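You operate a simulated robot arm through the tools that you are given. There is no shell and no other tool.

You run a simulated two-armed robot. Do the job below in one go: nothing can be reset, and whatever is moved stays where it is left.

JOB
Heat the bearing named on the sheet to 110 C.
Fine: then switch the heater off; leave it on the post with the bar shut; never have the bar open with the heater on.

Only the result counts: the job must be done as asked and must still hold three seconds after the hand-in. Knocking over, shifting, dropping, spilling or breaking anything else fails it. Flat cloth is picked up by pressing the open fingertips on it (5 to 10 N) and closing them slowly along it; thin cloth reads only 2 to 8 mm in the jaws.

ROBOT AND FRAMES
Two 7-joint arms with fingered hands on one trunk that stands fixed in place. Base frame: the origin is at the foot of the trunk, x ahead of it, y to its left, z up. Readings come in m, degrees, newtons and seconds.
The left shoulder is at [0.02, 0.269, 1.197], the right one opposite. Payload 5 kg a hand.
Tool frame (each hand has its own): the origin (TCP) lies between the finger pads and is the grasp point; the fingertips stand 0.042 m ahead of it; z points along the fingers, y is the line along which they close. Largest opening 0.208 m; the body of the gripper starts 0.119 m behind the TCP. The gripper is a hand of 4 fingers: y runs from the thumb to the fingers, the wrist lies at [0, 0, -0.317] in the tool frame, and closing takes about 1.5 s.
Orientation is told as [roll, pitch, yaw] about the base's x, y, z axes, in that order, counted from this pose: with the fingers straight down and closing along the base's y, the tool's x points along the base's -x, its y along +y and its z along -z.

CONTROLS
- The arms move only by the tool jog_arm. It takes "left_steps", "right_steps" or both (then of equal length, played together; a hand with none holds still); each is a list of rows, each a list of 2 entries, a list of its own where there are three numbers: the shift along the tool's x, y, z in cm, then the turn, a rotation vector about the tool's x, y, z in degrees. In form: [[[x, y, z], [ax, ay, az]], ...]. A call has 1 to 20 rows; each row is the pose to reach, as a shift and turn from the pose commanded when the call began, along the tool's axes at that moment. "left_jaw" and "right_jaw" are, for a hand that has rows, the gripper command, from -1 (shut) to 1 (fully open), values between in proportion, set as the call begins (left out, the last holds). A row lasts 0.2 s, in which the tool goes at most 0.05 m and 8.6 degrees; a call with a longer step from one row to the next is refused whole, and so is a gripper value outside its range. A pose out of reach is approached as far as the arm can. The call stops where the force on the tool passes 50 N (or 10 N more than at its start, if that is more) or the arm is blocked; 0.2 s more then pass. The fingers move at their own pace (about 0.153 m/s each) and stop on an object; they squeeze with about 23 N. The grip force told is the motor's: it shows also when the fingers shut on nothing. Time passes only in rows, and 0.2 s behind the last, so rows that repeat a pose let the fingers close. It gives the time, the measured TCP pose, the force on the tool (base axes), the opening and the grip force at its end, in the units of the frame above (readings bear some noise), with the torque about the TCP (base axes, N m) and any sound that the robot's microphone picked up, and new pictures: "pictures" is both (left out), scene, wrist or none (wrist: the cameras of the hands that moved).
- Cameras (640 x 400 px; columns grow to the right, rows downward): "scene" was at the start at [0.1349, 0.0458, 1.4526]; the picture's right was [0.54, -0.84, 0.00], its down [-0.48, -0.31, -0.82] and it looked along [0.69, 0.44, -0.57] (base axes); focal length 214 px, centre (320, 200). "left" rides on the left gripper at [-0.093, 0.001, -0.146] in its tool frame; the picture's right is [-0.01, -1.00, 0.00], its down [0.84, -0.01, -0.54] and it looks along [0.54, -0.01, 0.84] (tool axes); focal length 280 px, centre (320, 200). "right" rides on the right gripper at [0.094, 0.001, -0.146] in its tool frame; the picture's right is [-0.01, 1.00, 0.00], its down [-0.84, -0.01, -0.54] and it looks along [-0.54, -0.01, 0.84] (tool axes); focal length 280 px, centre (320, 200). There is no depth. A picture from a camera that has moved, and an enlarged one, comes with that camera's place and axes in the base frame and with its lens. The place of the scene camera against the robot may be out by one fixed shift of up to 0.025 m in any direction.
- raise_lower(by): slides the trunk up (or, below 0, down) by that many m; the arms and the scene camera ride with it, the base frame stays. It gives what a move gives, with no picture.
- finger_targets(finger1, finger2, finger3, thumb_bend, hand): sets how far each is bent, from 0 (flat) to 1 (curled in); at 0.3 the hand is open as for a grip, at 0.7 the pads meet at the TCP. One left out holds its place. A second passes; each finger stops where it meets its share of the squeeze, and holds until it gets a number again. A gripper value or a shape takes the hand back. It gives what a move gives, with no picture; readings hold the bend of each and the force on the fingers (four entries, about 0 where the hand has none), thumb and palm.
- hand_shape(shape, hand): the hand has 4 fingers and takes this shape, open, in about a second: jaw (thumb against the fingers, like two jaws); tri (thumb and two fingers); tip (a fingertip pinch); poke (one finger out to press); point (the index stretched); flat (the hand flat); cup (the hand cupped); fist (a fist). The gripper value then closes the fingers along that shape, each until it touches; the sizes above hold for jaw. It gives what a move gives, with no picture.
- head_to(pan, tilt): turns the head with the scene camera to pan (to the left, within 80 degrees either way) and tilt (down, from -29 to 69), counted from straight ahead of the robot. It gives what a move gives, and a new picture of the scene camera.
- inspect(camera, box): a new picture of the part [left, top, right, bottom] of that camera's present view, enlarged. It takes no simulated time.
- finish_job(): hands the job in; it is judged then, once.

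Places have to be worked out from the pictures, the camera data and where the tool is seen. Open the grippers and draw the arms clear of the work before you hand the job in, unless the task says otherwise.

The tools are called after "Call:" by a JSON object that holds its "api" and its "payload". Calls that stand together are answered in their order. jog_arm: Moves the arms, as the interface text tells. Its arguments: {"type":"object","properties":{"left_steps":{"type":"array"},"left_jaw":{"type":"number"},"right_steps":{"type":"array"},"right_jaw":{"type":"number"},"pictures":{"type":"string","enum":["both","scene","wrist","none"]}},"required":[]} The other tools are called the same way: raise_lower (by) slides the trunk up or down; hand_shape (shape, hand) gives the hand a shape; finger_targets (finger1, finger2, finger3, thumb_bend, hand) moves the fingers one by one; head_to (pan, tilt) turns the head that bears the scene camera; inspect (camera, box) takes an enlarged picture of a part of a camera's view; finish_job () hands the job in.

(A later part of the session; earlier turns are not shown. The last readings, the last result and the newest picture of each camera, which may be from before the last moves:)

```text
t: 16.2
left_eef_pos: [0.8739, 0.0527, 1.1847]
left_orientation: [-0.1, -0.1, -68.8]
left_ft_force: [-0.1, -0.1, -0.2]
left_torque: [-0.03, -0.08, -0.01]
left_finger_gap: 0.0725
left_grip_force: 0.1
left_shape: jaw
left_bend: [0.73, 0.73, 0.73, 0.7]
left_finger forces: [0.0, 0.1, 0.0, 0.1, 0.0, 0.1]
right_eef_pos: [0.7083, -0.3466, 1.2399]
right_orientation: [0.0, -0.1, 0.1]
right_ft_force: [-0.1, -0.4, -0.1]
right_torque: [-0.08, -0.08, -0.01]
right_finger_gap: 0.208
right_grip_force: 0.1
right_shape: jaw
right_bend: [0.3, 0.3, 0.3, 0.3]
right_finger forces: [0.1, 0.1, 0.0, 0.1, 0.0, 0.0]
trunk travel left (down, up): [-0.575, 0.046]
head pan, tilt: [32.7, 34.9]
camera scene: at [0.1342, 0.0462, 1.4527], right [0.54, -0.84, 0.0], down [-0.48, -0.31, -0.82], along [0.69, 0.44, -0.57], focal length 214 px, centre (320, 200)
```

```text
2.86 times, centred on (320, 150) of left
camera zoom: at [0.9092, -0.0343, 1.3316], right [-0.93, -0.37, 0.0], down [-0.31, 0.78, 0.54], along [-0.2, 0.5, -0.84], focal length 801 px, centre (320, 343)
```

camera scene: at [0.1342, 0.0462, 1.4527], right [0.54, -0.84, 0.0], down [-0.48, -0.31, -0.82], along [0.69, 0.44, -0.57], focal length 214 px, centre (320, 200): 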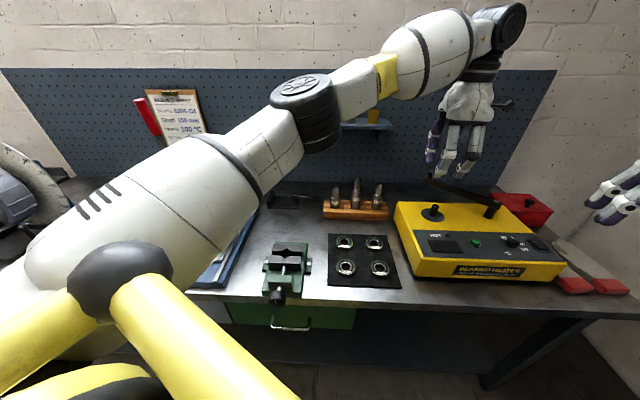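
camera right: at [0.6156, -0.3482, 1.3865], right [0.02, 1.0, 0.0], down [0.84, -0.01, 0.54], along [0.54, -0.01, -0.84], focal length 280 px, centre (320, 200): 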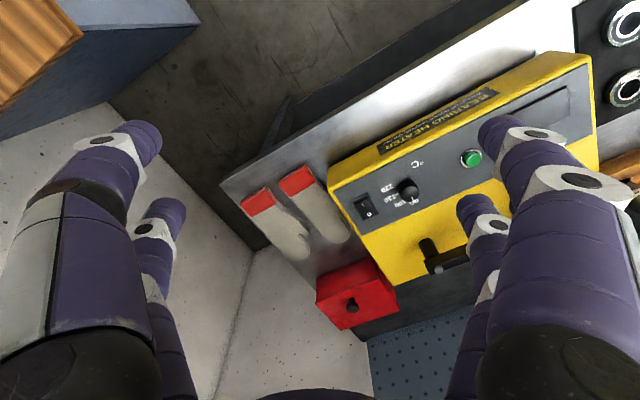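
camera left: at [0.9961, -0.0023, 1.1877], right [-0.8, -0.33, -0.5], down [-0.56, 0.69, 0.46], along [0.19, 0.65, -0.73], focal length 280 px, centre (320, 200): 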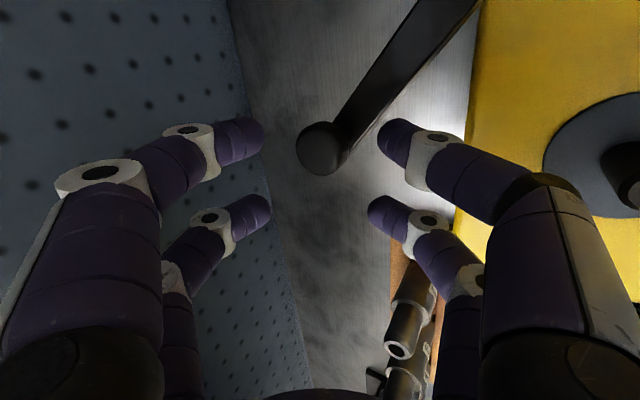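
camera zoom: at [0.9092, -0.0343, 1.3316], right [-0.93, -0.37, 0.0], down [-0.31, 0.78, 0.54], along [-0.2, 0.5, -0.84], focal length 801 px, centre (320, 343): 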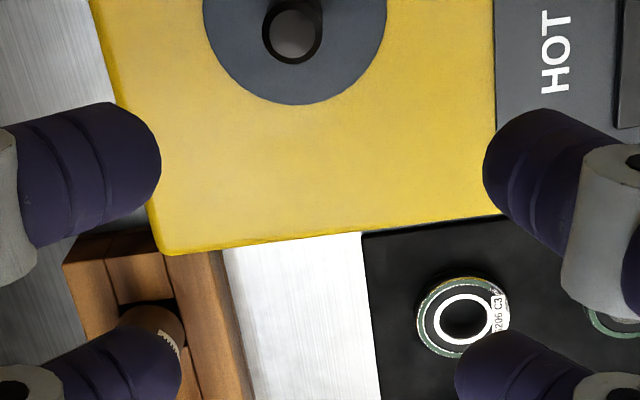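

The post top is confirmed at about [0.895, 0.033], ~24 mm wide. I resend the move with smaller steps.

Call:
{"api": "jog_arm", "payload": {"left_steps": [[[3.3, -2.8, 0], [0, 0, -6.9]], [[6.6, -5.6, 0], [0, 0, -13.8]], [[9.9, -8.3, 0], [0, 0, -20.6]], [[13.2, -11.1, 0], [0, 0, -27.5]], [[16.5, -13.9, 0], [0, 0, -34.4]], [[19.8, -16.7, 0], [0, 0, -41.3]], [[23.1, -19.4, 1], [0, 0, -48.1]], [[26.4, -22.2, 2], [0, 0, -55]], [[26.4, -22.2, 6], [0, 0, -55]], [[26.4, -22.2, 8], [0, 0, -55]], [[26.4, -22.2, 8], [0, 0, -55]]], "left_jaw": -0.04, "pictures": "both"}}

Call:
{"api": "inspect", "payload": {"camera": "left", "box": [220, 80, 420, 220]}}

```text
t: 18.6
left_eef_pos: [0.5725, 0.2192, 1.1037]
left_orientation: [-0.1, -0.2, -14.0]
left_ft_force: [0.1, 0.7, 0.2]
left_torque: [0.04, 0.02, -0.01]
left_finger_gap: 0.0991
left_grip_force: 0.0
left_shape: jaw
left_bend: [0.73, 0.73, 0.73, 0.7]
left_finger forces: [0.0, 0.1, 0.1, 0.0, 0.0, 0.0]
right_eef_pos: [0.7086, -0.3489, 1.2392]
right_orientation: [0.1, 0.1, 0.0]
right_ft_force: [0.2, -0.2, -0.6]
right_torque: [0.03, 0.01, 0.01]
right_finger_gap: 0.2079
right_grip_force: 0.0
right_shape: jaw
right_bend: [0.3, 0.3, 0.3, 0.3]
right_finger forces: [0.0, 0.1, 0.1, 0.0, 0.0, 0.0]
trunk travel left (down, up): [-0.575, 0.046]
head pan, tilt: [32.7, 34.9]
camera scene: at [0.1345, 0.0443, 1.4534], right [0.54, -0.84, 0.0], down [-0.48, -0.31, -0.82], along [0.69, 0.44, -0.57], focal length 214 px, centre (320, 200)
camera left: at [0.6633, 0.1972, 1.2508], right [-0.23, -0.97, 0.0], down [-0.82, 0.19, 0.54], along [-0.52, 0.12, -0.84], focal length 280 px, centre (320, 200)
```

scene: 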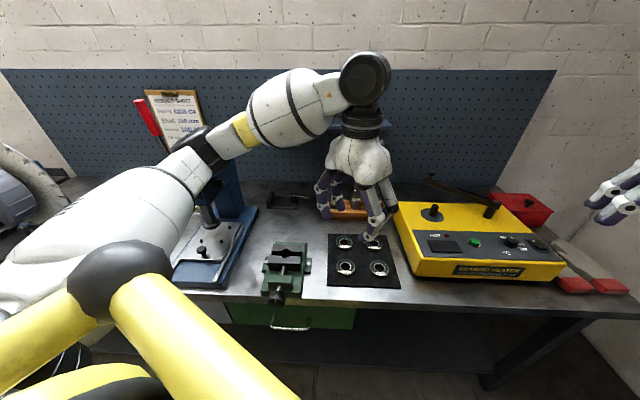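
left: 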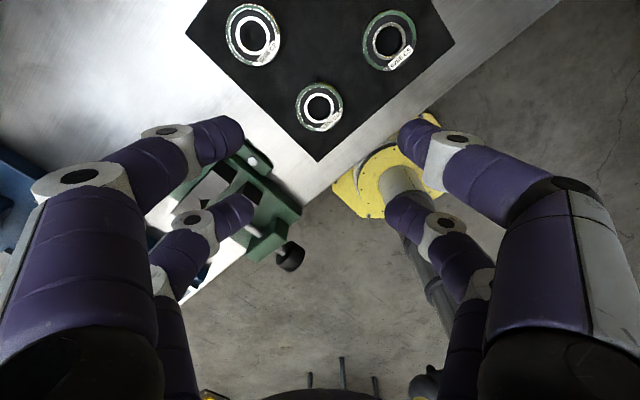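

```text
2.86 times, centred on (320, 150) of left
camera zoom: at [0.6633, 0.1972, 1.2508], right [-0.23, -0.97, 0.0], down [-0.82, 0.19, 0.54], along [-0.52, 0.12, -0.84], focal length 801 px, centre (320, 343)
```

zoom: 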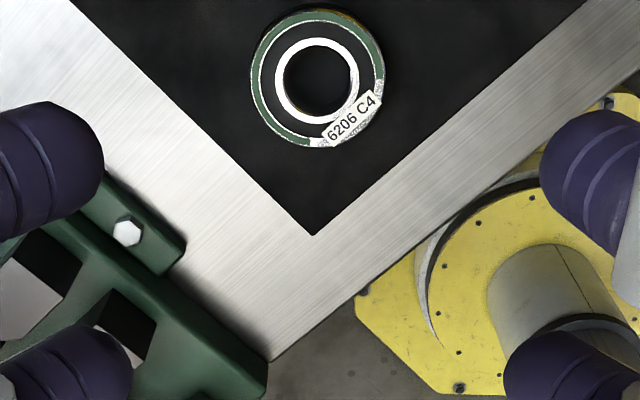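

Bearing is centred under the hand at [0.573, 0.219]. I descend to fingertips ~1 cm above the mat.

Call:
{"api": "jog_arm", "payload": {"left_steps": [[[0, 0, 4], [0, 0, 0]], [[0, 0, 8], [0, 0, 0]], [[0, 0, 12], [0, 0, 0]], [[0, 0, 15.5], [0, 0, 0]], [[0, 0, 17.4], [0, 0, 0]], [[0, 0, 17.4], [0, 0, 0]]], "pictures": "both"}}

Call:
{"api": "inspect", "payload": {"camera": "scene", "box": [300, 200, 420, 300]}}

```text
t: 19.5
left_eef_pos: [0.6018, 0.1991, 1.0879]
left_orientation: [3.1, -10.3, -15.2]
left_ft_force: [0.3, -0.6, -1.1]
left_torque: [0.03, 0.06, 0.0]
left_finger_gap: 0.0996
left_grip_force: 0.1
left_shape: jaw
left_bend: [0.73, 0.73, 0.73, 0.7]
left_finger forces: [0.1, 0.1, 0.1, 0.0, 0.0, 0.1]
right_eef_pos: [0.7051, -0.3643, 1.2377]
right_orientation: [0.8, 0.0, -0.3]
right_ft_force: [-0.7, -0.9, 1.9]
right_torque: [0.06, -0.01, 0.01]
right_finger_gap: 0.2077
right_grip_force: 0.0
right_shape: jaw
right_bend: [0.3, 0.3, 0.3, 0.3]
right_finger forces: [0.0, 0.0, 0.1, 0.0, 0.1, 0.0]
trunk travel left (down, up): [-0.575, 0.046]
head pan, tilt: [32.7, 34.9]
stopped in row 4 (left hand): the arm was blocked; the commanded pose is now the measured one
camera scene: at [0.1328, 0.0289, 1.4539], right [0.53, -0.84, -0.01], down [-0.48, -0.3, -0.82], along [0.69, 0.45, -0.57], focal length 214 px, centre (320, 200)
camera left: at [0.6641, 0.1751, 1.2489], right [-0.24, -0.97, -0.05], down [-0.9, 0.2, 0.38], along [-0.36, 0.14, -0.92], focal length 280 px, centre (320, 200)
```

scene: 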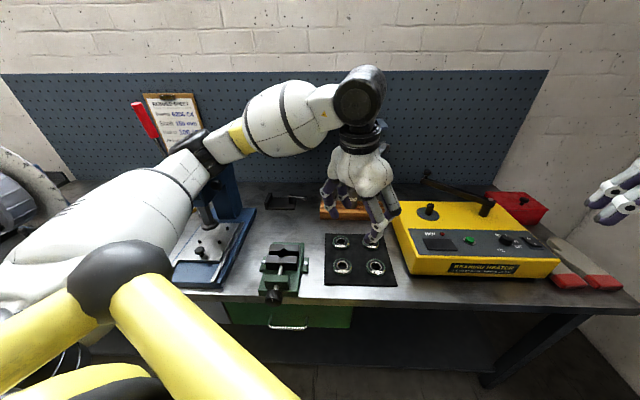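
left: 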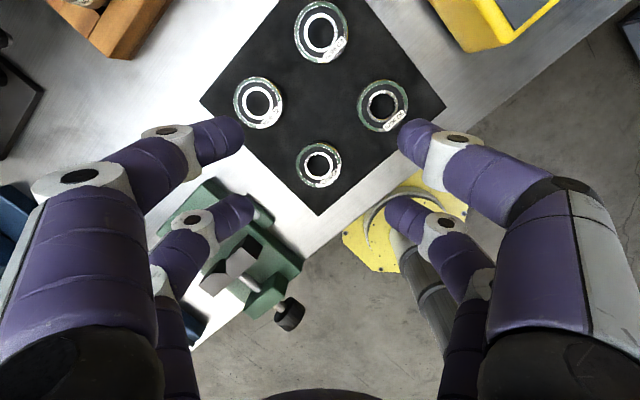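

```text
4.00 times, centred on (360, 250) of scene
camera zoom: at [0.1328, 0.0289, 1.4539], right [0.53, -0.84, -0.01], down [-0.48, -0.3, -0.82], along [0.69, 0.45, -0.57], focal length 858 px, centre (160, 0)
```

zoom: 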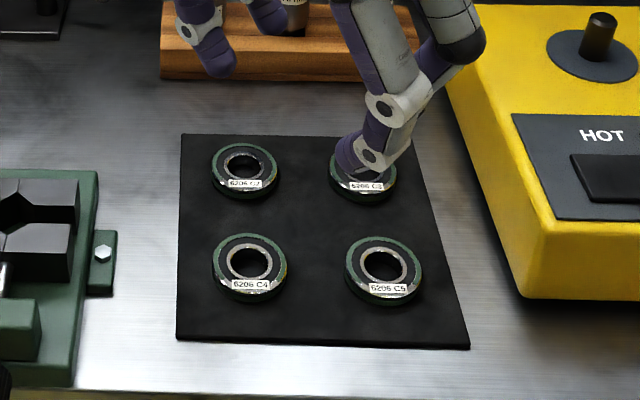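

The arm was blocked and the trunk leaned, so some part of the left arm (elbow) is probably touching something such as the press. I back off upward first, then look toward the elbow.

Call:
{"api": "jog_arm", "payload": {"left_steps": [[[0, 0, -2], [0, 0, 0]], [[0, 0, -5], [0, 0, 0]], [[0, 0, -5], [0, 0, 0]]], "pictures": "none"}}

Call:
{"api": "head_to", "payload": {"pan": 65, "tilt": 30}}

```text
t: 20.3
left_eef_pos: [0.5909, 0.2185, 1.1197]
left_orientation: [2.4, -9.2, -14.0]
left_ft_force: [-0.3, -0.6, 0.1]
left_torque: [-0.04, -0.07, 0.0]
left_finger_gap: 0.0992
left_grip_force: 0.0
left_shape: jaw
left_bend: [0.73, 0.73, 0.73, 0.7]
left_finger forces: [0.0, 0.0, 0.1, 0.0, 0.0, 0.1]
right_eef_pos: [0.7078, -0.3483, 1.2398]
right_orientation: [0.1, 0.0, 0.1]
right_ft_force: [-0.8, -0.5, -0.1]
right_torque: [-0.05, -0.03, 0.03]
right_finger_gap: 0.2082
right_grip_force: 0.2
right_shape: jaw
right_bend: [0.3, 0.3, 0.3, 0.3]
right_finger forces: [0.0, 0.1, 0.0, 0.0, 0.0, 0.0]
trunk travel left (down, up): [-0.575, 0.046]
head pan, tilt: [32.7, 34.9]
```

```text
t: 21.2
left_eef_pos: [0.593, 0.2167, 1.1207]
left_orientation: [2.2, -9.2, -14.4]
left_ft_force: [0.1, -0.2, 0.4]
left_torque: [0.0, 0.03, 0.0]
left_finger_gap: 0.0994
left_grip_force: 0.1
left_shape: jaw
left_bend: [0.73, 0.73, 0.73, 0.7]
left_finger forces: [0.0, 0.1, 0.0, 0.0, 0.0, 0.0]
right_eef_pos: [0.7089, -0.3483, 1.2402]
right_orientation: [0.0, 0.1, -0.1]
right_ft_force: [0.8, 0.1, 0.5]
right_torque: [0.02, 0.01, 0.0]
right_finger_gap: 0.208
right_grip_force: 0.1
right_shape: jaw
right_bend: [0.3, 0.3, 0.3, 0.3]
right_finger forces: [0.0, 0.1, 0.1, 0.1, 0.1, 0.0]
trunk travel left (down, up): [-0.575, 0.046]
head pan, tilt: [65.0, 30.0]
camera scene: at [0.0985, 0.0799, 1.4601], right [0.91, -0.42, 0.0], down [-0.21, -0.45, -0.87], along [0.37, 0.78, -0.5], focal length 214 px, centre (320, 200)
```

scene: 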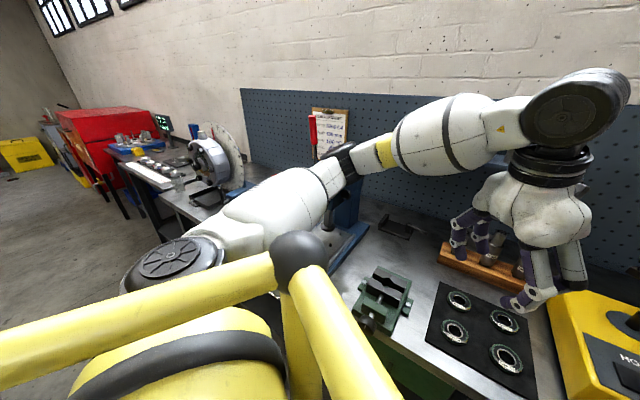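

The upper arm/elbow hides the press directly behind/below it. I zoom to see the clearance.

Call:
{"api": "inspect", "payload": {"camera": "scene", "box": [200, 100, 440, 270]}}

```text
2.35 times, centred on (320, 185) of scene
camera zoom: at [0.0985, 0.0799, 1.4601], right [0.91, -0.42, 0.0], down [-0.21, -0.45, -0.87], along [0.37, 0.78, -0.5], focal length 505 px, centre (320, 235)
```

zoom: 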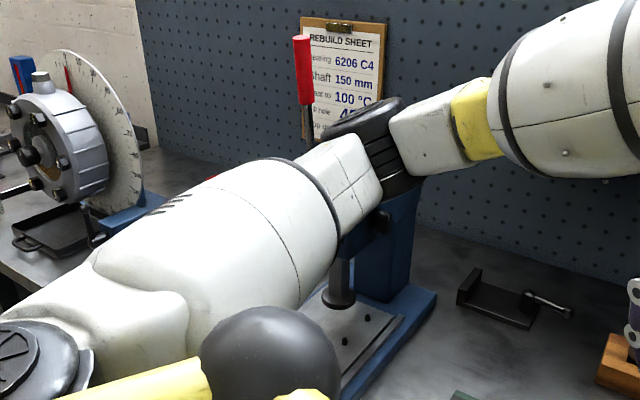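

The left elbow hangs right over the press, so the left arm shouldn't go low here; I'll use the right arm for the bearing. First I lift the left arm and park it extended over the back of the bench (near [0.80, 0.29, 1.26]), away from the press.

Call:
{"api": "jog_arm", "payload": {"left_steps": [[[0, 0, -4], [1, 2, 0]], [[0, 0, -8], [2, 4, 0]], [[0, 0, -12], [3, 6, 0]], [[-3.5, 0, -14], [4.3, 8.4, 0]], [[-7, 0, -14], [4.3, 8.4, 0]], [[-11, 0.5, -14], [4.3, 8.4, 0]], [[-15, 1.5, -14], [4.3, 8.4, 0]], [[-18, 2.5, -14], [4.3, 8.4, 0]], [[-18, 2.5, -14], [4.3, 8.4, 0]]], "pictures": "none"}}

Call:
{"api": "head_to", "payload": {"pan": 32.7, "tilt": 34.9}}

```text
t: 23.2
left_eef_pos: [0.7461, 0.1999, 1.289]
left_orientation: [-2.1, -1.0, -14.3]
left_ft_force: [-0.8, 0.1, 0.3]
left_torque: [-0.02, -0.06, 0.0]
left_finger_gap: 0.0993
left_grip_force: 0.1
left_shape: jaw
left_bend: [0.73, 0.73, 0.73, 0.7]
left_finger forces: [0.0, 0.0, 0.0, 0.0, 0.0, 0.0]
right_eef_pos: [0.7094, -0.3472, 1.2401]
right_orientation: [0.0, 0.0, 0.1]
right_ft_force: [0.5, 0.1, 0.5]
right_torque: [-0.07, -0.05, 0.0]
right_finger_gap: 0.2081
right_grip_force: 0.1
right_shape: jaw
right_bend: [0.3, 0.3, 0.3, 0.3]
right_finger forces: [0.0, 0.1, 0.0, 0.0, 0.1, 0.0]
trunk travel left (down, up): [-0.575, 0.046]
head pan, tilt: [65.0, 30.0]
```

```text
t: 24.2
left_eef_pos: [0.7468, 0.1996, 1.2877]
left_orientation: [-2.1, -0.9, -14.4]
left_ft_force: [0.6, 0.2, -0.6]
left_torque: [0.02, 0.01, 0.0]
left_finger_gap: 0.0993
left_grip_force: 0.1
left_shape: jaw
left_bend: [0.73, 0.73, 0.73, 0.7]
left_finger forces: [0.1, 0.0, 0.0, 0.0, 0.1, 0.1]
right_eef_pos: [0.7089, -0.3468, 1.2393]
right_orientation: [0.1, 0.0, 0.0]
right_ft_force: [0.7, 0.0, -0.3]
right_torque: [0.01, 0.04, -0.01]
right_finger_gap: 0.2079
right_grip_force: 0.1
right_shape: jaw
right_bend: [0.3, 0.3, 0.3, 0.3]
right_finger forces: [0.0, 0.0, 0.0, 0.1, 0.0, 0.0]
trunk travel left (down, up): [-0.575, 0.046]
head pan, tilt: [32.7, 34.9]
camera scene: at [0.135, 0.046, 1.4525], right [0.54, -0.84, 0.0], down [-0.48, -0.31, -0.82], along [0.69, 0.44, -0.57], focal length 214 px, centre (320, 200)
```

scene: 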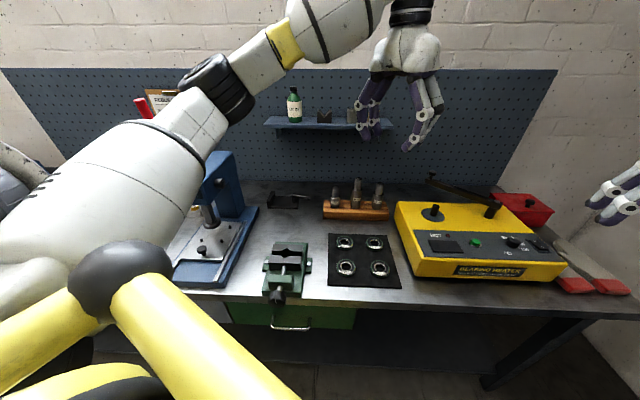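

The press is unmoved. I raise the left hand farther up/left out of the way and bring the right hand over bearing C4.

Call:
{"api": "jog_arm", "payload": {"left_steps": [[[1.3, 3, -1.8], [0, 0, 0]], [[2.6, 6, -3.6], [0, 0, 0]], [[3.9, 9, -5.4], [0, 0, 0]], [[5.2, 12, -7.2], [0, 0, 0]], [[6.5, 15, -9], [0, 0, 0]], [[6.5, 15, -9], [0, 0, 0]], [[6.5, 15, -9], [0, 0, 0]], [[6.5, 15, -9], [0, 0, 0]], [[6.5, 15, -9], [0, 0, 0]], [[6.5, 15, -9], [0, 0, 0]], [[6.5, 15, -9], [0, 0, 0]], [[6.5, 15, -9], [0, 0, 0]], [[6.5, 15, -9], [0, 0, 0]], [[6.5, 15, -9], [0, 0, 0]], [[6.5, 15, -9], [0, 0, 0]], [[6.5, 15, -9], [0, 0, 0]]], "right_steps": [[[1, 4.2, 0], [0, 0, 0]], [[2, 8.4, 0], [0, 0, 0]], [[3, 12.6, 0], [0, 0, 0]], [[4, 16.8, 0], [0, 0, 0]], [[5, 21, 0], [0, 0, 0]], [[6, 25.2, 0], [0, 0, 0]], [[7, 29.4, 0], [0, 0, 0]], [[8, 33.6, 0], [0, 0, 2]], [[9, 37.8, 0], [0, 0, 4]], [[10, 42, 0], [0, 0, 6]], [[11, 46.2, 0], [0, 0, 8]], [[12, 50.4, 0], [0, 0, 10]], [[13, 54.6, 2], [0, 0, 12]], [[13.6, 56.6, 6], [0, 0, 14]], [[13.6, 56.6, 10], [0, 0, 14]], [[13.6, 56.6, 10], [0, 0, 14]]], "right_jaw": -0.04, "pictures": "both"}}

Call:
{"api": "inspect", "payload": {"camera": "right", "box": [220, 80, 420, 220]}}

```text
t: 27.6
left_eef_pos: [0.7204, 0.3646, 1.3705]
left_orientation: [-2.2, -1.0, -14.4]
left_ft_force: [-0.4, -0.1, -0.2]
left_torque: [-0.04, -0.04, 0.02]
left_finger_gap: 0.0994
left_grip_force: 0.1
left_shape: jaw
left_bend: [0.73, 0.73, 0.73, 0.7]
left_finger forces: [0.0, 0.1, 0.0, 0.0, 0.0, 0.0]
right_eef_pos: [0.5769, 0.2167, 1.14]
right_orientation: [0.3, -0.1, -14.2]
right_ft_force: [-0.7, 0.5, 0.6]
right_torque: [-0.03, -0.05, -0.05]
right_finger_gap: 0.1001
right_grip_force: 0.0
right_shape: jaw
right_bend: [0.73, 0.73, 0.73, 0.7]
right_finger forces: [0.0, 0.0, 0.0, 0.0, 0.0, 0.0]
trunk travel left (down, up): [-0.575, 0.046]
head pan, tilt: [32.7, 34.9]
camera scene: at [0.1343, 0.0463, 1.4526], right [0.54, -0.84, 0.0], down [-0.48, -0.31, -0.82], along [0.69, 0.44, -0.57], focal length 214 px, centre (320, 200)
camera right: at [0.4864, 0.2402, 1.288], right [0.26, 0.97, 0.0], down [0.81, -0.22, 0.54], along [0.52, -0.14, -0.84], focal length 280 px, centre (320, 200)
camera left: at [0.8102, 0.3479, 1.5191], right [-0.23, -0.97, 0.04], down [-0.82, 0.22, 0.53], along [-0.52, 0.09, -0.85], focal length 280 px, centre (320, 200)
```

scene: 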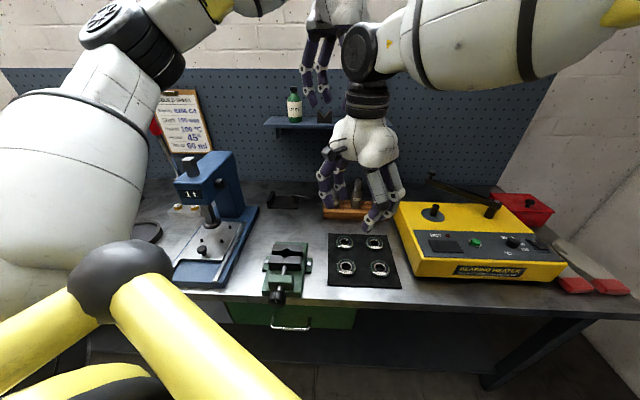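
right: 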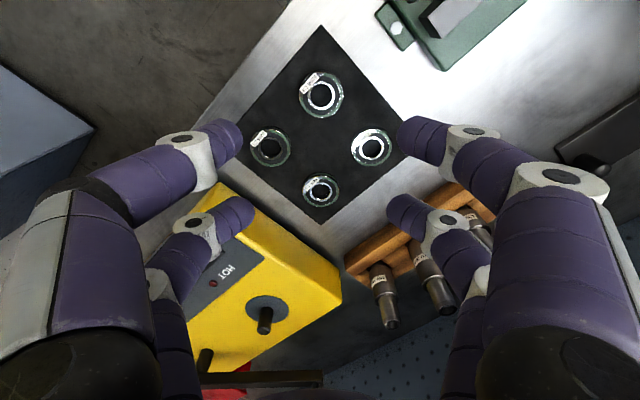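
left: 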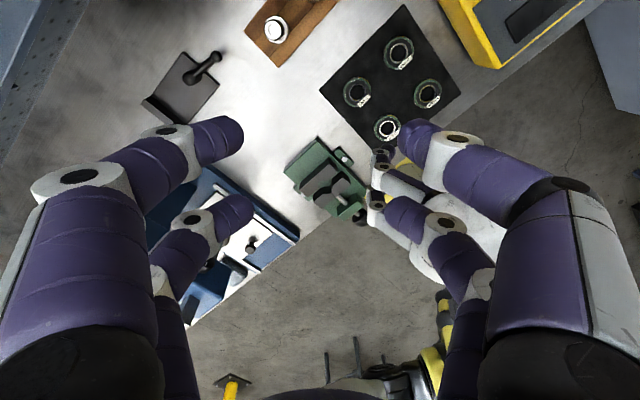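

```text
2.86 times, centred on (320, 150) of right
camera zoom: at [0.4864, 0.2402, 1.288], right [0.26, 0.97, 0.0], down [0.81, -0.22, 0.54], along [0.52, -0.14, -0.84], focal length 801 px, centre (320, 343)
```

zoom: 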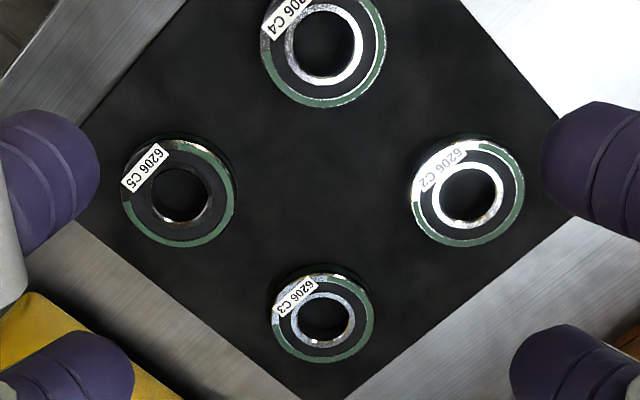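

C4 confirmed at [0.5725, 0.218]. I narrow the jaws to ~8 cm, centre, and descend with the right hand to ~1 cm above the mat.

Call:
{"api": "jog_arm", "payload": {"right_steps": [[[0.9, 0, 0], [0, 0, 0]], [[0.9, 0, 4], [0, 0, 0]], [[0.9, 0, 8], [0, 0, 0]], [[0.9, 0, 12], [0, 0, 0]], [[0.9, 0, 16], [0, 0, 0]], [[0.9, 0, 18], [0, 0, 0]], [[0.9, 0, 20], [0, 0, 0]], [[0.9, 0, 20], [0, 0, 0]], [[0.9, 0, 20], [0, 0, 0]]], "right_jaw": -0.23, "pictures": "both"}}

Call:
{"api": "inspect", "payload": {"camera": "scene", "box": [300, 200, 420, 300]}}

Call:
{"api": "inspect", "payload": {"camera": "right", "box": [170, 80, 470, 280]}}

```text
t: 29.8
left_eef_pos: [0.72, 0.3633, 1.3705]
left_orientation: [-1.9, -0.9, -14.3]
left_ft_force: [0.7, -1.4, -0.5]
left_torque: [0.05, 0.02, 0.01]
left_finger_gap: 0.0994
left_grip_force: 0.0
left_shape: jaw
left_bend: [0.73, 0.73, 0.73, 0.7]
left_finger forces: [0.0, 0.1, 0.1, 0.1, 0.0, 0.0]
right_eef_pos: [0.6108, 0.1909, 0.983]
right_orientation: [4.3, 1.2, -18.7]
right_ft_force: [0.4, 1.0, 0.1]
right_torque: [0.04, -0.04, -0.01]
right_finger_gap: 0.0803
right_grip_force: 0.0
right_shape: jaw
right_bend: [0.73, 0.73, 0.73, 0.7]
right_finger forces: [0.0, 0.0, 0.1, 0.0, 0.1, 0.1]
trunk travel left (down, up): [-0.575, 0.046]
head pan, tilt: [32.7, 34.9]
stopped in row 9 (right hand): the arm was blocked; the commanded pose is now the measured one
camera scene: at [0.1348, 0.0456, 1.4525], right [0.54, -0.84, 0.0], down [-0.48, -0.31, -0.82], along [0.69, 0.44, -0.57], focal length 214 px, centre (320, 200)
camera right: at [0.5234, 0.2113, 1.1322], right [0.34, 0.94, 0.07], down [0.79, -0.32, 0.52], along [0.51, -0.11, -0.85], focal length 280 px, centre (320, 200)
```

scene: 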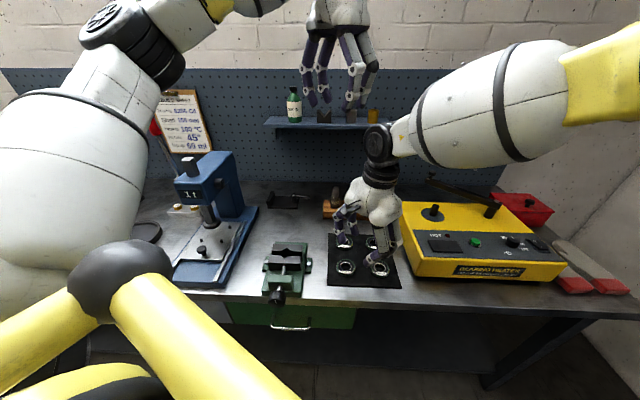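
right: 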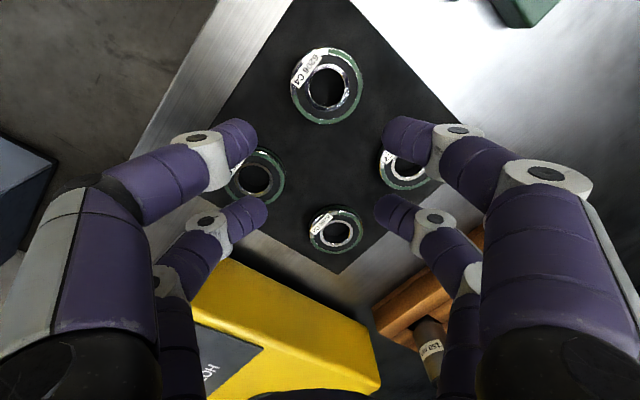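

```text
4.00 times, centred on (360, 250) of scene
camera zoom: at [0.1348, 0.0456, 1.4525], right [0.54, -0.84, 0.0], down [-0.48, -0.31, -0.82], along [0.69, 0.44, -0.57], focal length 858 px, centre (160, 0)
```

zoom: 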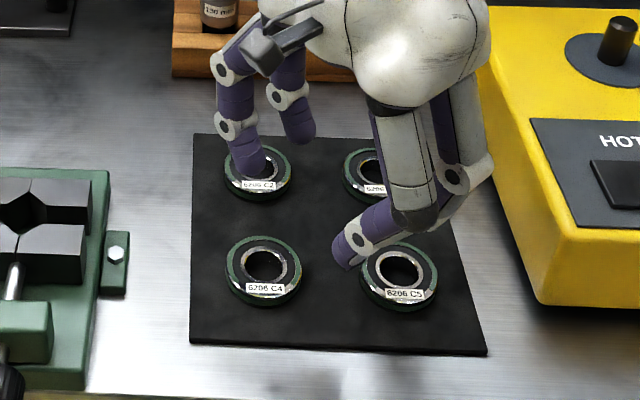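

```text
2.00 times, centred on (320, 180) of right
camera zoom: at [0.5234, 0.2113, 1.1322], right [0.34, 0.94, 0.07], down [0.79, -0.32, 0.52], along [0.51, -0.11, -0.85], focal length 561 px, centre (320, 240)
```

zoom: 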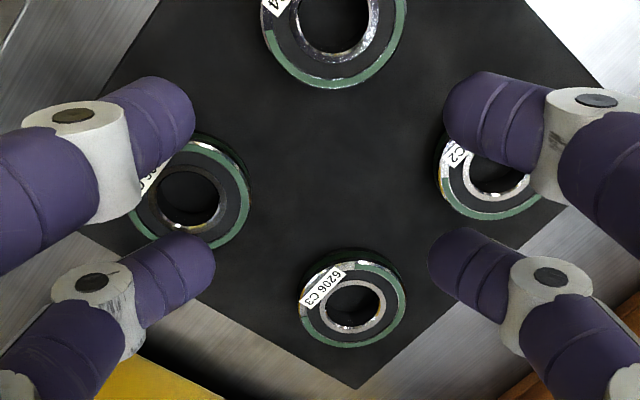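

The right arm also got blocked (no tool force, so likely a joint/body limit). I turn the head to see the right arm's elbow.

Call:
{"api": "head_to", "payload": {"pan": -25, "tilt": 35}}

```text
t: 31.1
left_eef_pos: [0.7204, 0.3645, 1.3711]
left_orientation: [-2.1, -0.8, -14.3]
left_ft_force: [0.2, 0.2, -0.4]
left_torque: [0.01, 0.01, 0.03]
left_finger_gap: 0.0996
left_grip_force: 0.1
left_shape: jaw
left_bend: [0.73, 0.73, 0.73, 0.7]
left_finger forces: [0.0, 0.0, 0.0, 0.0, 0.1, 0.0]
right_eef_pos: [0.6117, 0.191, 0.9844]
right_orientation: [4.3, 1.1, -18.7]
right_ft_force: [0.1, -0.4, -0.2]
right_torque: [-0.01, -0.01, 0.02]
right_finger_gap: 0.0804
right_grip_force: 0.1
right_shape: jaw
right_bend: [0.73, 0.73, 0.73, 0.7]
right_finger forces: [0.0, 0.0, 0.0, 0.0, 0.0, 0.0]
trunk travel left (down, up): [-0.575, 0.046]
head pan, tilt: [-25.0, 35.0]
camera scene: at [0.1406, -0.0389, 1.4524], right [-0.42, -0.91, 0.0], down [-0.52, 0.24, -0.82], along [0.74, -0.35, -0.57], focal length 214 px, centre (320, 200)
```

scene: 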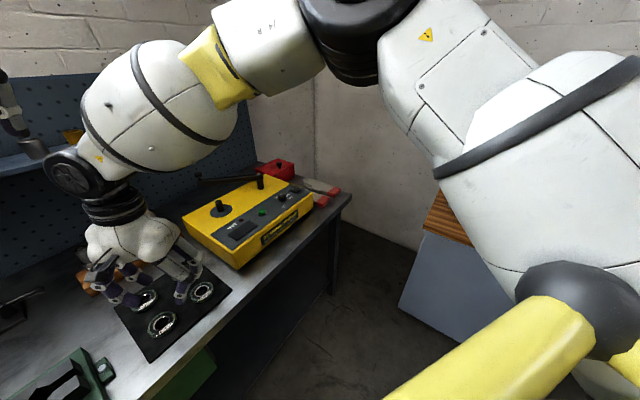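

The right upper arm is near the shoulder frame; at z≈1.14 this arm was fine, so lowering the trunk ~0.2 m will give the same arm posture at mat height. First I lift the right hand back to that pose and extend the left arm up/forward so its elbow stays away from the press.

Call:
{"api": "jog_arm", "payload": {"right_steps": [[[0.5, 0.5, -3], [0.7, -0.5, -0.9]], [[1.5, 1, -7], [1.5, -1, -1.8]], [[2.5, 1.5, -11], [2.2, -1.5, -2.7]], [[3.7, 2, -14], [3, -2, -3.7]], [[4.9, 2.5, -15.7], [3.7, -2.5, -4.7]], [[4.9, 2.5, -15.7], [3.7, -2.5, -4.7]], [[4.9, 2.5, -15.7], [3.7, -2.5, -4.7]]], "left_steps": [[[0.7, 0.8, -1.8], [0, 0, 0]], [[1.4, 1.5, -3.5], [0, 0, 0]], [[2.1, 2.2, -5.2], [0, 0, 0]], [[2.8, 3, -7], [0, 0, 0]], [[2.8, 3, -7], [0, 0, 0]], [[2.8, 3, -7], [0, 0, 0]], [[2.8, 3, -7], [0, 0, 0]]], "pictures": "none"}}

Call:
{"api": "head_to", "payload": {"pan": 55, "tilt": 25}}

```text
t: 32.7
left_eef_pos: [0.7012, 0.4028, 1.4392]
left_orientation: [-2.2, -0.9, -14.3]
left_ft_force: [0.2, 0.2, -0.7]
left_torque: [0.02, 0.04, -0.01]
left_finger_gap: 0.0997
left_grip_force: 0.1
left_shape: jaw
left_bend: [0.73, 0.73, 0.73, 0.7]
left_finger forces: [0.0, 0.1, 0.0, 0.1, 0.0, 0.0]
right_eef_pos: [0.5867, 0.2052, 1.1523]
right_orientation: [1.9, -0.9, -15.4]
right_ft_force: [0.0, 0.1, 0.3]
right_torque: [-0.01, 0.02, -0.01]
right_finger_gap: 0.0804
right_grip_force: 0.1
right_shape: jaw
right_bend: [0.73, 0.73, 0.73, 0.7]
right_finger forces: [0.0, 0.1, 0.0, 0.0, 0.0, 0.0]
trunk travel left (down, up): [-0.575, 0.046]
head pan, tilt: [-25.0, 35.0]
```

```text
t: 34.2
left_eef_pos: [0.7014, 0.4003, 1.4398]
left_orientation: [-2.1, -0.9, -14.3]
left_ft_force: [-0.4, -0.3, 0.4]
left_torque: [0.02, 0.03, 0.01]
left_finger_gap: 0.0997
left_grip_force: 0.0
left_shape: jaw
left_bend: [0.73, 0.73, 0.73, 0.7]
left_finger forces: [0.1, 0.0, 0.1, 0.0, 0.0, 0.1]
right_eef_pos: [0.5847, 0.2072, 1.1579]
right_orientation: [2.0, -1.3, -15.3]
right_ft_force: [-0.1, -0.9, 0.4]
right_torque: [0.0, -0.05, 0.01]
right_finger_gap: 0.0803
right_grip_force: 0.1
right_shape: jaw
right_bend: [0.73, 0.73, 0.73, 0.7]
right_finger forces: [0.1, 0.0, 0.0, 0.0, 0.0, 0.1]
trunk travel left (down, up): [-0.575, 0.046]
head pan, tilt: [55.0, 25.0]
camera scene: at [0.1136, 0.0737, 1.4681], right [0.82, -0.57, 0.0], down [-0.24, -0.35, -0.91], along [0.52, 0.74, -0.42], focal length 214 px, centre (320, 200)
```

scene: 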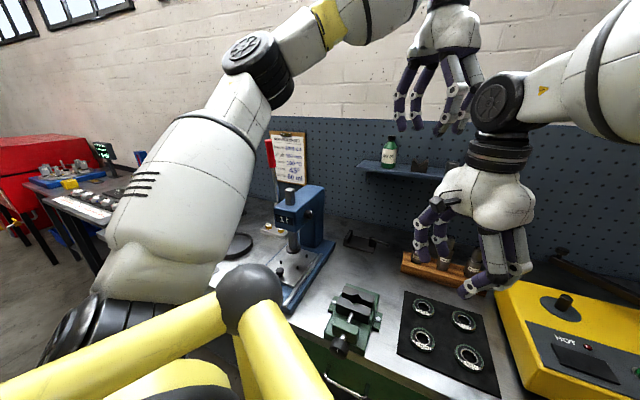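

Left elbow is now high (≈1.53) and away from the press. I lift the right hand slightly and lower the trunk in steps.

Call:
{"api": "jog_arm", "payload": {"right_steps": [[[0.8, 0.5, -2.5], [0.5, -0.3, -0.3]], [[1.9, 0.7, -5], [1.3, -1.5, -1.3]], [[1.9, 0.7, -5], [1.3, -1.5, -1.3]]], "pictures": "none"}}

Call:
{"api": "raise_lower", "payload": {"by": -0.12}}

```text
t: 35.2
left_eef_pos: [0.7009, 0.4017, 1.4398]
left_orientation: [-2.0, -0.9, -14.3]
left_ft_force: [-0.6, 0.0, 0.3]
left_torque: [0.03, -0.09, -0.01]
left_finger_gap: 0.0995
left_grip_force: 0.1
left_shape: jaw
left_bend: [0.73, 0.73, 0.73, 0.7]
left_finger forces: [0.0, 0.0, 0.1, 0.1, 0.0, 0.0]
right_eef_pos: [0.5742, 0.2092, 1.2096]
right_orientation: [1.2, -2.4, -15.0]
right_ft_force: [-0.1, -0.2, -0.2]
right_torque: [0.0, -0.06, 0.01]
right_finger_gap: 0.0805
right_grip_force: 0.0
right_shape: jaw
right_bend: [0.73, 0.73, 0.73, 0.7]
right_finger forces: [0.0, 0.1, 0.0, 0.1, 0.1, 0.0]
trunk travel left (down, up): [-0.575, 0.046]
head pan, tilt: [55.0, 25.0]
stopped in row 3 (right hand): the arm was blocked; the commanded pose is now the measured one
```

```text
t: 36.7
left_eef_pos: [0.7014, 0.4018, 1.3203]
left_orientation: [-2.0, -1.0, -14.3]
left_ft_force: [-0.8, -0.1, -0.2]
left_torque: [0.04, -0.05, 0.0]
left_finger_gap: 0.0996
left_grip_force: 0.2
left_shape: jaw
left_bend: [0.73, 0.73, 0.73, 0.7]
left_finger forces: [0.1, 0.0, 0.1, 0.0, 0.0, 0.0]
right_eef_pos: [0.5735, 0.2101, 1.0871]
right_orientation: [1.0, -2.5, -14.8]
right_ft_force: [0.5, -0.1, 0.0]
right_torque: [0.04, -0.05, -0.01]
right_finger_gap: 0.0803
right_grip_force: 0.1
right_shape: jaw
right_bend: [0.73, 0.73, 0.73, 0.7]
right_finger forces: [0.0, 0.0, 0.1, 0.0, 0.0, 0.0]
trunk travel left (down, up): [-0.455, 0.166]
head pan, tilt: [55.0, 25.0]
```

The right arm still strains near a limit. I look at the current scene to see what might be touching.

Call:
{"api": "head_to", "payload": {"pan": 0, "tilt": 30}}

Call:
{"api": "inspect", "payload": {"camera": "left", "box": [0, 0, 640, 400]}}

Call:
{"api": "inspect", "payload": {"camera": "right", "box": [0, 0, 640, 400]}}

```text
t: 38.0
left_eef_pos: [0.7011, 0.4014, 1.3202]
left_orientation: [-2.1, -0.9, -14.4]
left_ft_force: [0.0, -0.3, 0.9]
left_torque: [0.01, -0.03, 0.0]
left_finger_gap: 0.0993
left_grip_force: 0.0
left_shape: jaw
left_bend: [0.73, 0.73, 0.73, 0.7]
left_finger forces: [0.0, 0.0, 0.0, 0.0, 0.1, 0.1]
right_eef_pos: [0.5741, 0.2122, 1.0863]
right_orientation: [0.9, -2.3, -14.8]
right_ft_force: [0.1, -0.7, 1.2]
right_torque: [0.03, -0.04, -0.02]
right_finger_gap: 0.0805
right_grip_force: 0.0
right_shape: jaw
right_bend: [0.73, 0.73, 0.73, 0.7]
right_finger forces: [0.0, 0.1, 0.1, 0.1, 0.1, 0.0]
trunk travel left (down, up): [-0.455, 0.166]
head pan, tilt: [0.0, 30.0]
camera scene: at [0.1559, -0.0017, 1.3394], right [0.0, -1.0, 0.0], down [-0.5, 0.0, -0.87], along [0.87, 0.0, -0.5], focal length 214 px, centre (320, 200)
```

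scene: 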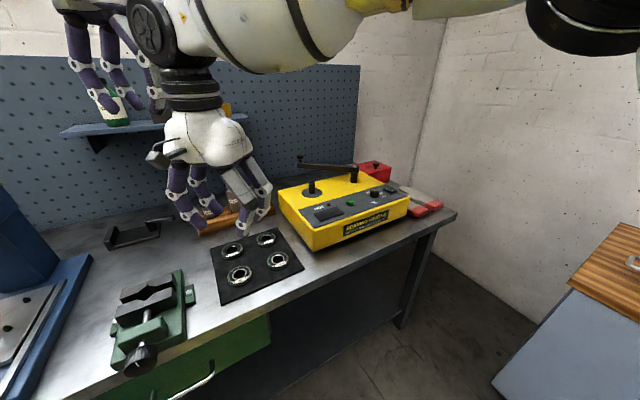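

```text
1.00 times, centred on (320, 200) of left (not enlarged: the box is as wide or as high as the picture)
camera zoom: at [0.7916, 0.3851, 1.4678], right [-0.23, -0.97, 0.04], down [-0.82, 0.22, 0.53], along [-0.52, 0.09, -0.85], focal length 280 px, centre (320, 200)
```

zoom: 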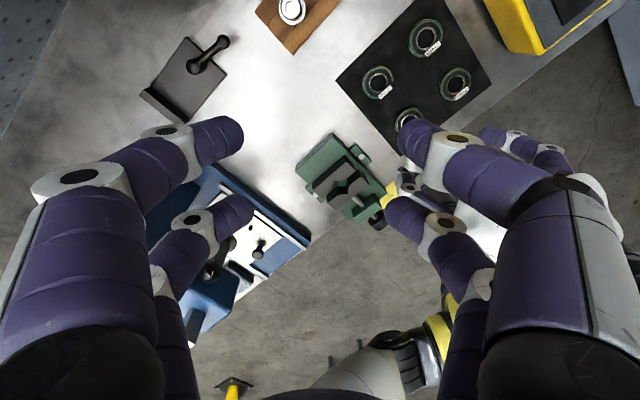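

```text
1.00 times, centred on (320, 200) of right (not enlarged: the box is as wide or as high as the picture)
camera zoom: at [0.4777, 0.2358, 1.2299], right [0.27, 0.96, 0.02], down [0.79, -0.23, 0.57], along [0.56, -0.14, -0.82], focal length 280 px, centre (320, 200)
```

zoom: 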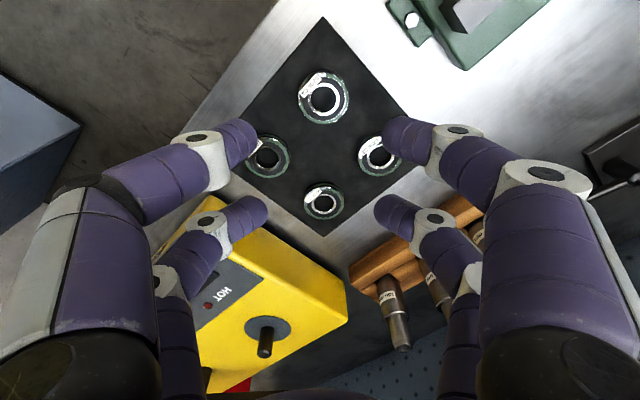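

No contact is visible; it's likely a wrist/shoulder joint limit from the −14° yaw across the body. The other mat diagonal (yaw +76°) is equally clear of neighbours and more natural for the right arm, so I back off and rotate to +76°.

Call:
{"api": "jog_arm", "payload": {"right_steps": [[[-0.5, -1.25, -1], [0, 0, -3]], [[-1, -2.5, -2], [0, 0, -8]], [[-1.5, -3.75, -3], [0, 0, -16]], [[-2, -5, -4], [0, 0, -24]], [[-2.5, -6.25, -5], [0, 0, -32]], [[-3, -7.5, -6], [0, 0, -40]], [[-3.5, -8.75, -6], [0, 0, -48]], [[-4, -10, -6], [0, 0, -56]], [[-4.5, -11.25, -6], [0, 0, -64]], [[-5, -12.5, -6], [0, 0, -72]], [[-5.5, -13.75, -6], [0, 0, -80]], [[-6, -15, -6], [0, 0, -87]], [[-6, -15, -6], [0, 0, -91]], [[-6, -15, -6], [0, 0, -91]], [[-6, -15, -6], [0, 0, -91]]], "pictures": "scene"}}

```text
t: 41.2
left_eef_pos: [0.7012, 0.4011, 1.3196]
left_orientation: [-2.2, -0.8, -14.3]
left_ft_force: [0.0, 0.5, 0.3]
left_torque: [-0.01, 0.01, -0.01]
left_finger_gap: 0.0997
left_grip_force: 0.0
left_shape: jaw
left_bend: [0.73, 0.73, 0.73, 0.7]
left_finger forces: [0.1, 0.1, 0.0, 0.1, 0.0, 0.0]
right_eef_pos: [0.5906, 0.0516, 1.1465]
right_orientation: [-2.4, -1.0, 76.2]
right_ft_force: [0.0, 0.7, -0.3]
right_torque: [-0.01, 0.02, 0.03]
right_finger_gap: 0.0807
right_grip_force: 0.1
right_shape: jaw
right_bend: [0.73, 0.73, 0.73, 0.7]
right_finger forces: [0.1, 0.0, 0.0, 0.0, 0.0, 0.1]
trunk travel left (down, up): [-0.455, 0.166]
head pan, tilt: [0.0, 30.0]
camera scene: at [0.1559, -0.0016, 1.3394], right [0.0, -1.0, 0.0], down [-0.5, 0.0, -0.87], along [0.87, 0.0, -0.5], focal length 214 px, centre (320, 200)
```

scene: 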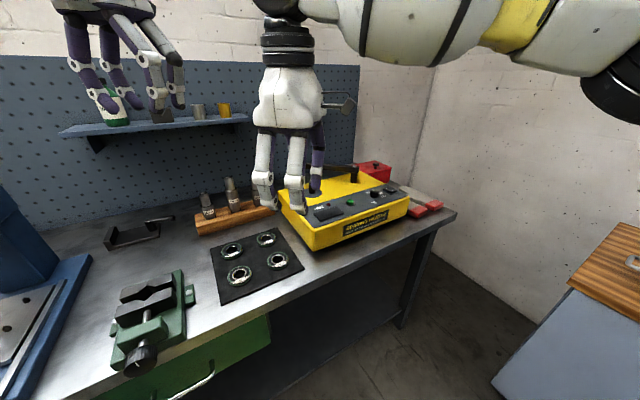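

Rotation worked cleanly. Now I move over C4 at this height with small tilt correction and check reach accuracy.

Call:
{"api": "jog_arm", "payload": {"right_steps": [[[-3.9, 1.4, 0], [-0.6, 0.2, 0]], [[-7.8, 2.8, 0], [-1.2, 0.5, 0]], [[-11.8, 4.2, 0], [-1.8, 0.7, 0]], [[-15.7, 5.7, 0], [-2.4, 1, 0]], [[-15.7, 5.7, 0], [-2.4, 1, 0]], [[-15.7, 5.7, 0], [-2.4, 1, 0]]], "pictures": "both"}}

```text
t: 42.6
left_eef_pos: [0.7008, 0.403, 1.3193]
left_orientation: [-2.0, -0.9, -14.3]
left_ft_force: [-0.7, 0.6, 0.0]
left_torque: [-0.09, -0.03, 0.01]
left_finger_gap: 0.0995
left_grip_force: 0.0
left_shape: jaw
left_bend: [0.73, 0.73, 0.73, 0.7]
left_finger forces: [0.0, 0.1, 0.1, 0.1, 0.0, 0.1]
right_eef_pos: [0.5723, 0.2185, 1.1472]
right_orientation: [0.0, 0.1, 76.2]
right_ft_force: [0.2, 0.3, 0.3]
right_torque: [-0.05, -0.05, -0.02]
right_finger_gap: 0.0805
right_grip_force: 0.0
right_shape: jaw
right_bend: [0.73, 0.73, 0.73, 0.7]
right_finger forces: [0.0, 0.0, 0.0, 0.1, 0.0, 0.0]
trunk travel left (down, up): [-0.455, 0.166]
head pan, tilt: [0.0, 30.0]
camera scene: at [0.1557, -0.001, 1.3395], right [0.0, -1.0, 0.0], down [-0.5, 0.0, -0.87], along [0.87, 0.0, -0.5], focal length 214 px, centre (320, 200)
camera right: at [0.5501, 0.1287, 1.2945], right [-0.97, 0.25, 0.0], down [0.21, 0.82, 0.54], along [0.13, 0.52, -0.84], focal length 280 px, centre (320, 200)
```

scene: 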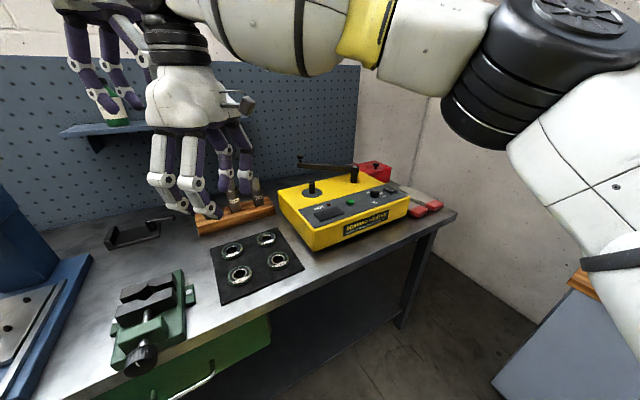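
right: 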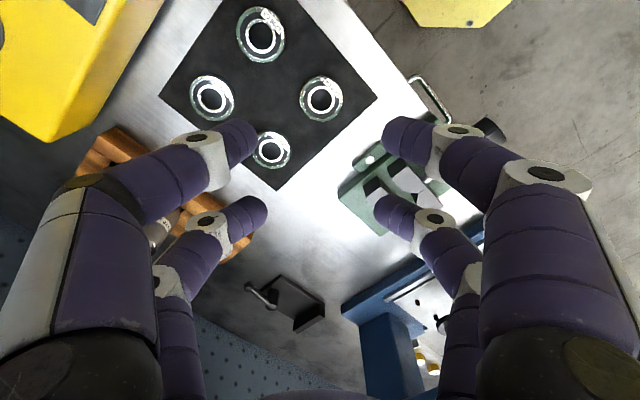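

Position is exact now. I lower the trunk another 0.12 m (hands ride down, right TCP to ~1.03), then check.

Call:
{"api": "raise_lower", "payload": {"by": -0.12}}

Call:
{"api": "jog_arm", "payload": {"right_steps": [[[0, 0.2, 3], [0, 0, 0]], [[0, 0.4, 6], [0, 0, 0]], [[0, 0.4, 9], [0, 0, 0]], [[0, 0.4, 9], [0, 0, 0]]], "right_jaw": -0.3, "pictures": "both"}}

Call:
{"api": "inspect", "payload": {"camera": "right", "box": [220, 100, 420, 240]}}

```text
t: 44.1
left_eef_pos: [0.7021, 0.4005, 1.2012]
left_orientation: [-2.0, -0.9, -14.2]
left_ft_force: [0.2, 0.2, -0.1]
left_torque: [0.02, -0.09, 0.01]
left_finger_gap: 0.0994
left_grip_force: 0.0
left_shape: jaw
left_bend: [0.73, 0.73, 0.73, 0.7]
left_finger forces: [0.0, 0.1, 0.0, 0.1, 0.1, 0.0]
right_eef_pos: [0.5708, 0.2178, 1.0285]
right_orientation: [-0.2, 0.0, 76.3]
right_ft_force: [-0.3, -1.0, 1.1]
right_torque: [0.02, -0.11, 0.0]
right_finger_gap: 0.0804
right_grip_force: 0.1
right_shape: jaw
right_bend: [0.73, 0.73, 0.73, 0.7]
right_finger forces: [0.0, 0.0, 0.1, 0.0, 0.0, 0.0]
trunk travel left (down, up): [-0.335, 0.286]
head pan, tilt: [0.0, 30.0]
```

```text
t: 45.1
left_eef_pos: [0.702, 0.4006, 1.2006]
left_orientation: [-2.1, -0.9, -14.3]
left_ft_force: [-0.4, -0.8, 0.4]
left_torque: [0.02, -0.04, 0.02]
left_finger_gap: 0.0994
left_grip_force: 0.0
left_shape: jaw
left_bend: [0.73, 0.73, 0.73, 0.7]
left_finger forces: [0.1, 0.1, 0.1, 0.0, 0.0, 0.1]
right_eef_pos: [0.5693, 0.2174, 0.9348]
right_orientation: [0.0, 0.1, 76.4]
right_ft_force: [-0.4, 0.3, 0.1]
right_torque: [0.02, 0.01, 0.05]
right_finger_gap: 0.0734
right_grip_force: 0.0
right_shape: jaw
right_bend: [0.73, 0.73, 0.73, 0.7]
right_finger forces: [0.0, 0.1, 0.0, 0.1, 0.1, 0.1]
trunk travel left (down, up): [-0.335, 0.286]
head pan, tilt: [0.0, 30.0]
camera scene: at [0.176, -0.0018, 1.2161], right [0.0, -1.0, 0.0], down [-0.5, 0.0, -0.87], along [0.87, 0.0, -0.5], focal length 214 px, centre (320, 200)
camera right: at [0.5464, 0.1275, 1.082], right [-0.97, 0.25, 0.0], down [0.21, 0.82, 0.54], along [0.14, 0.52, -0.84], focal length 280 px, centre (320, 200)
```

scene: 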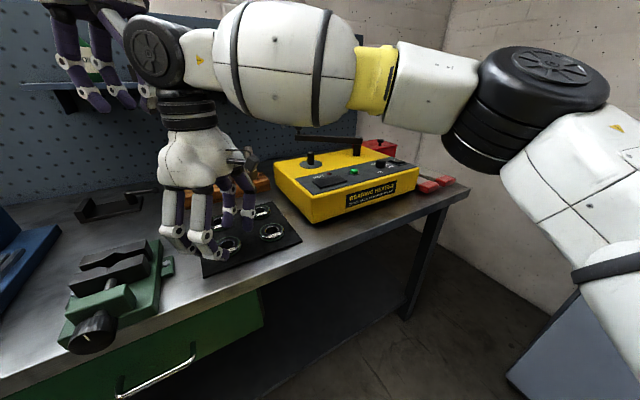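
right: 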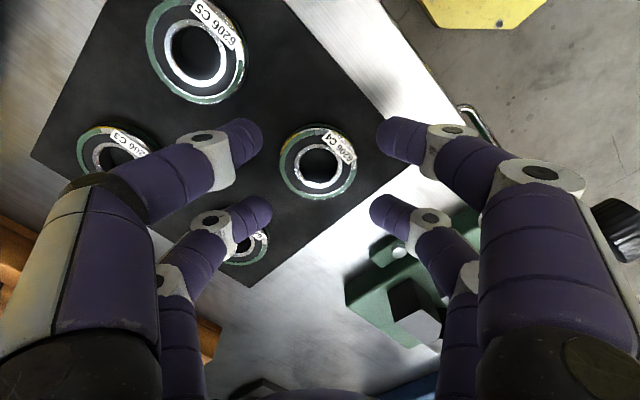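

```text
2.86 times, centred on (320, 170) of right
camera zoom: at [0.5464, 0.1275, 1.082], right [-0.97, 0.25, 0.0], down [0.21, 0.82, 0.54], along [0.14, 0.52, -0.84], focal length 801 px, centre (320, 286)
```

zoom: 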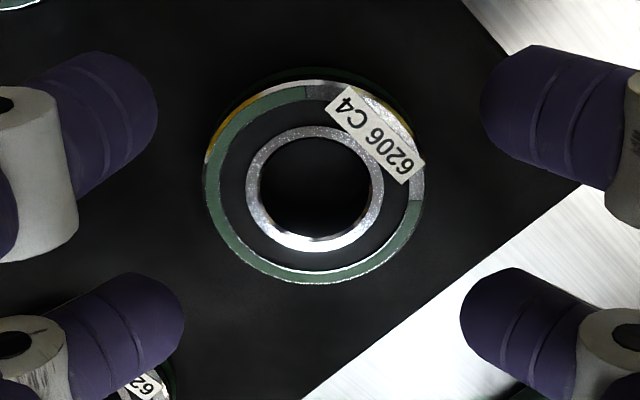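

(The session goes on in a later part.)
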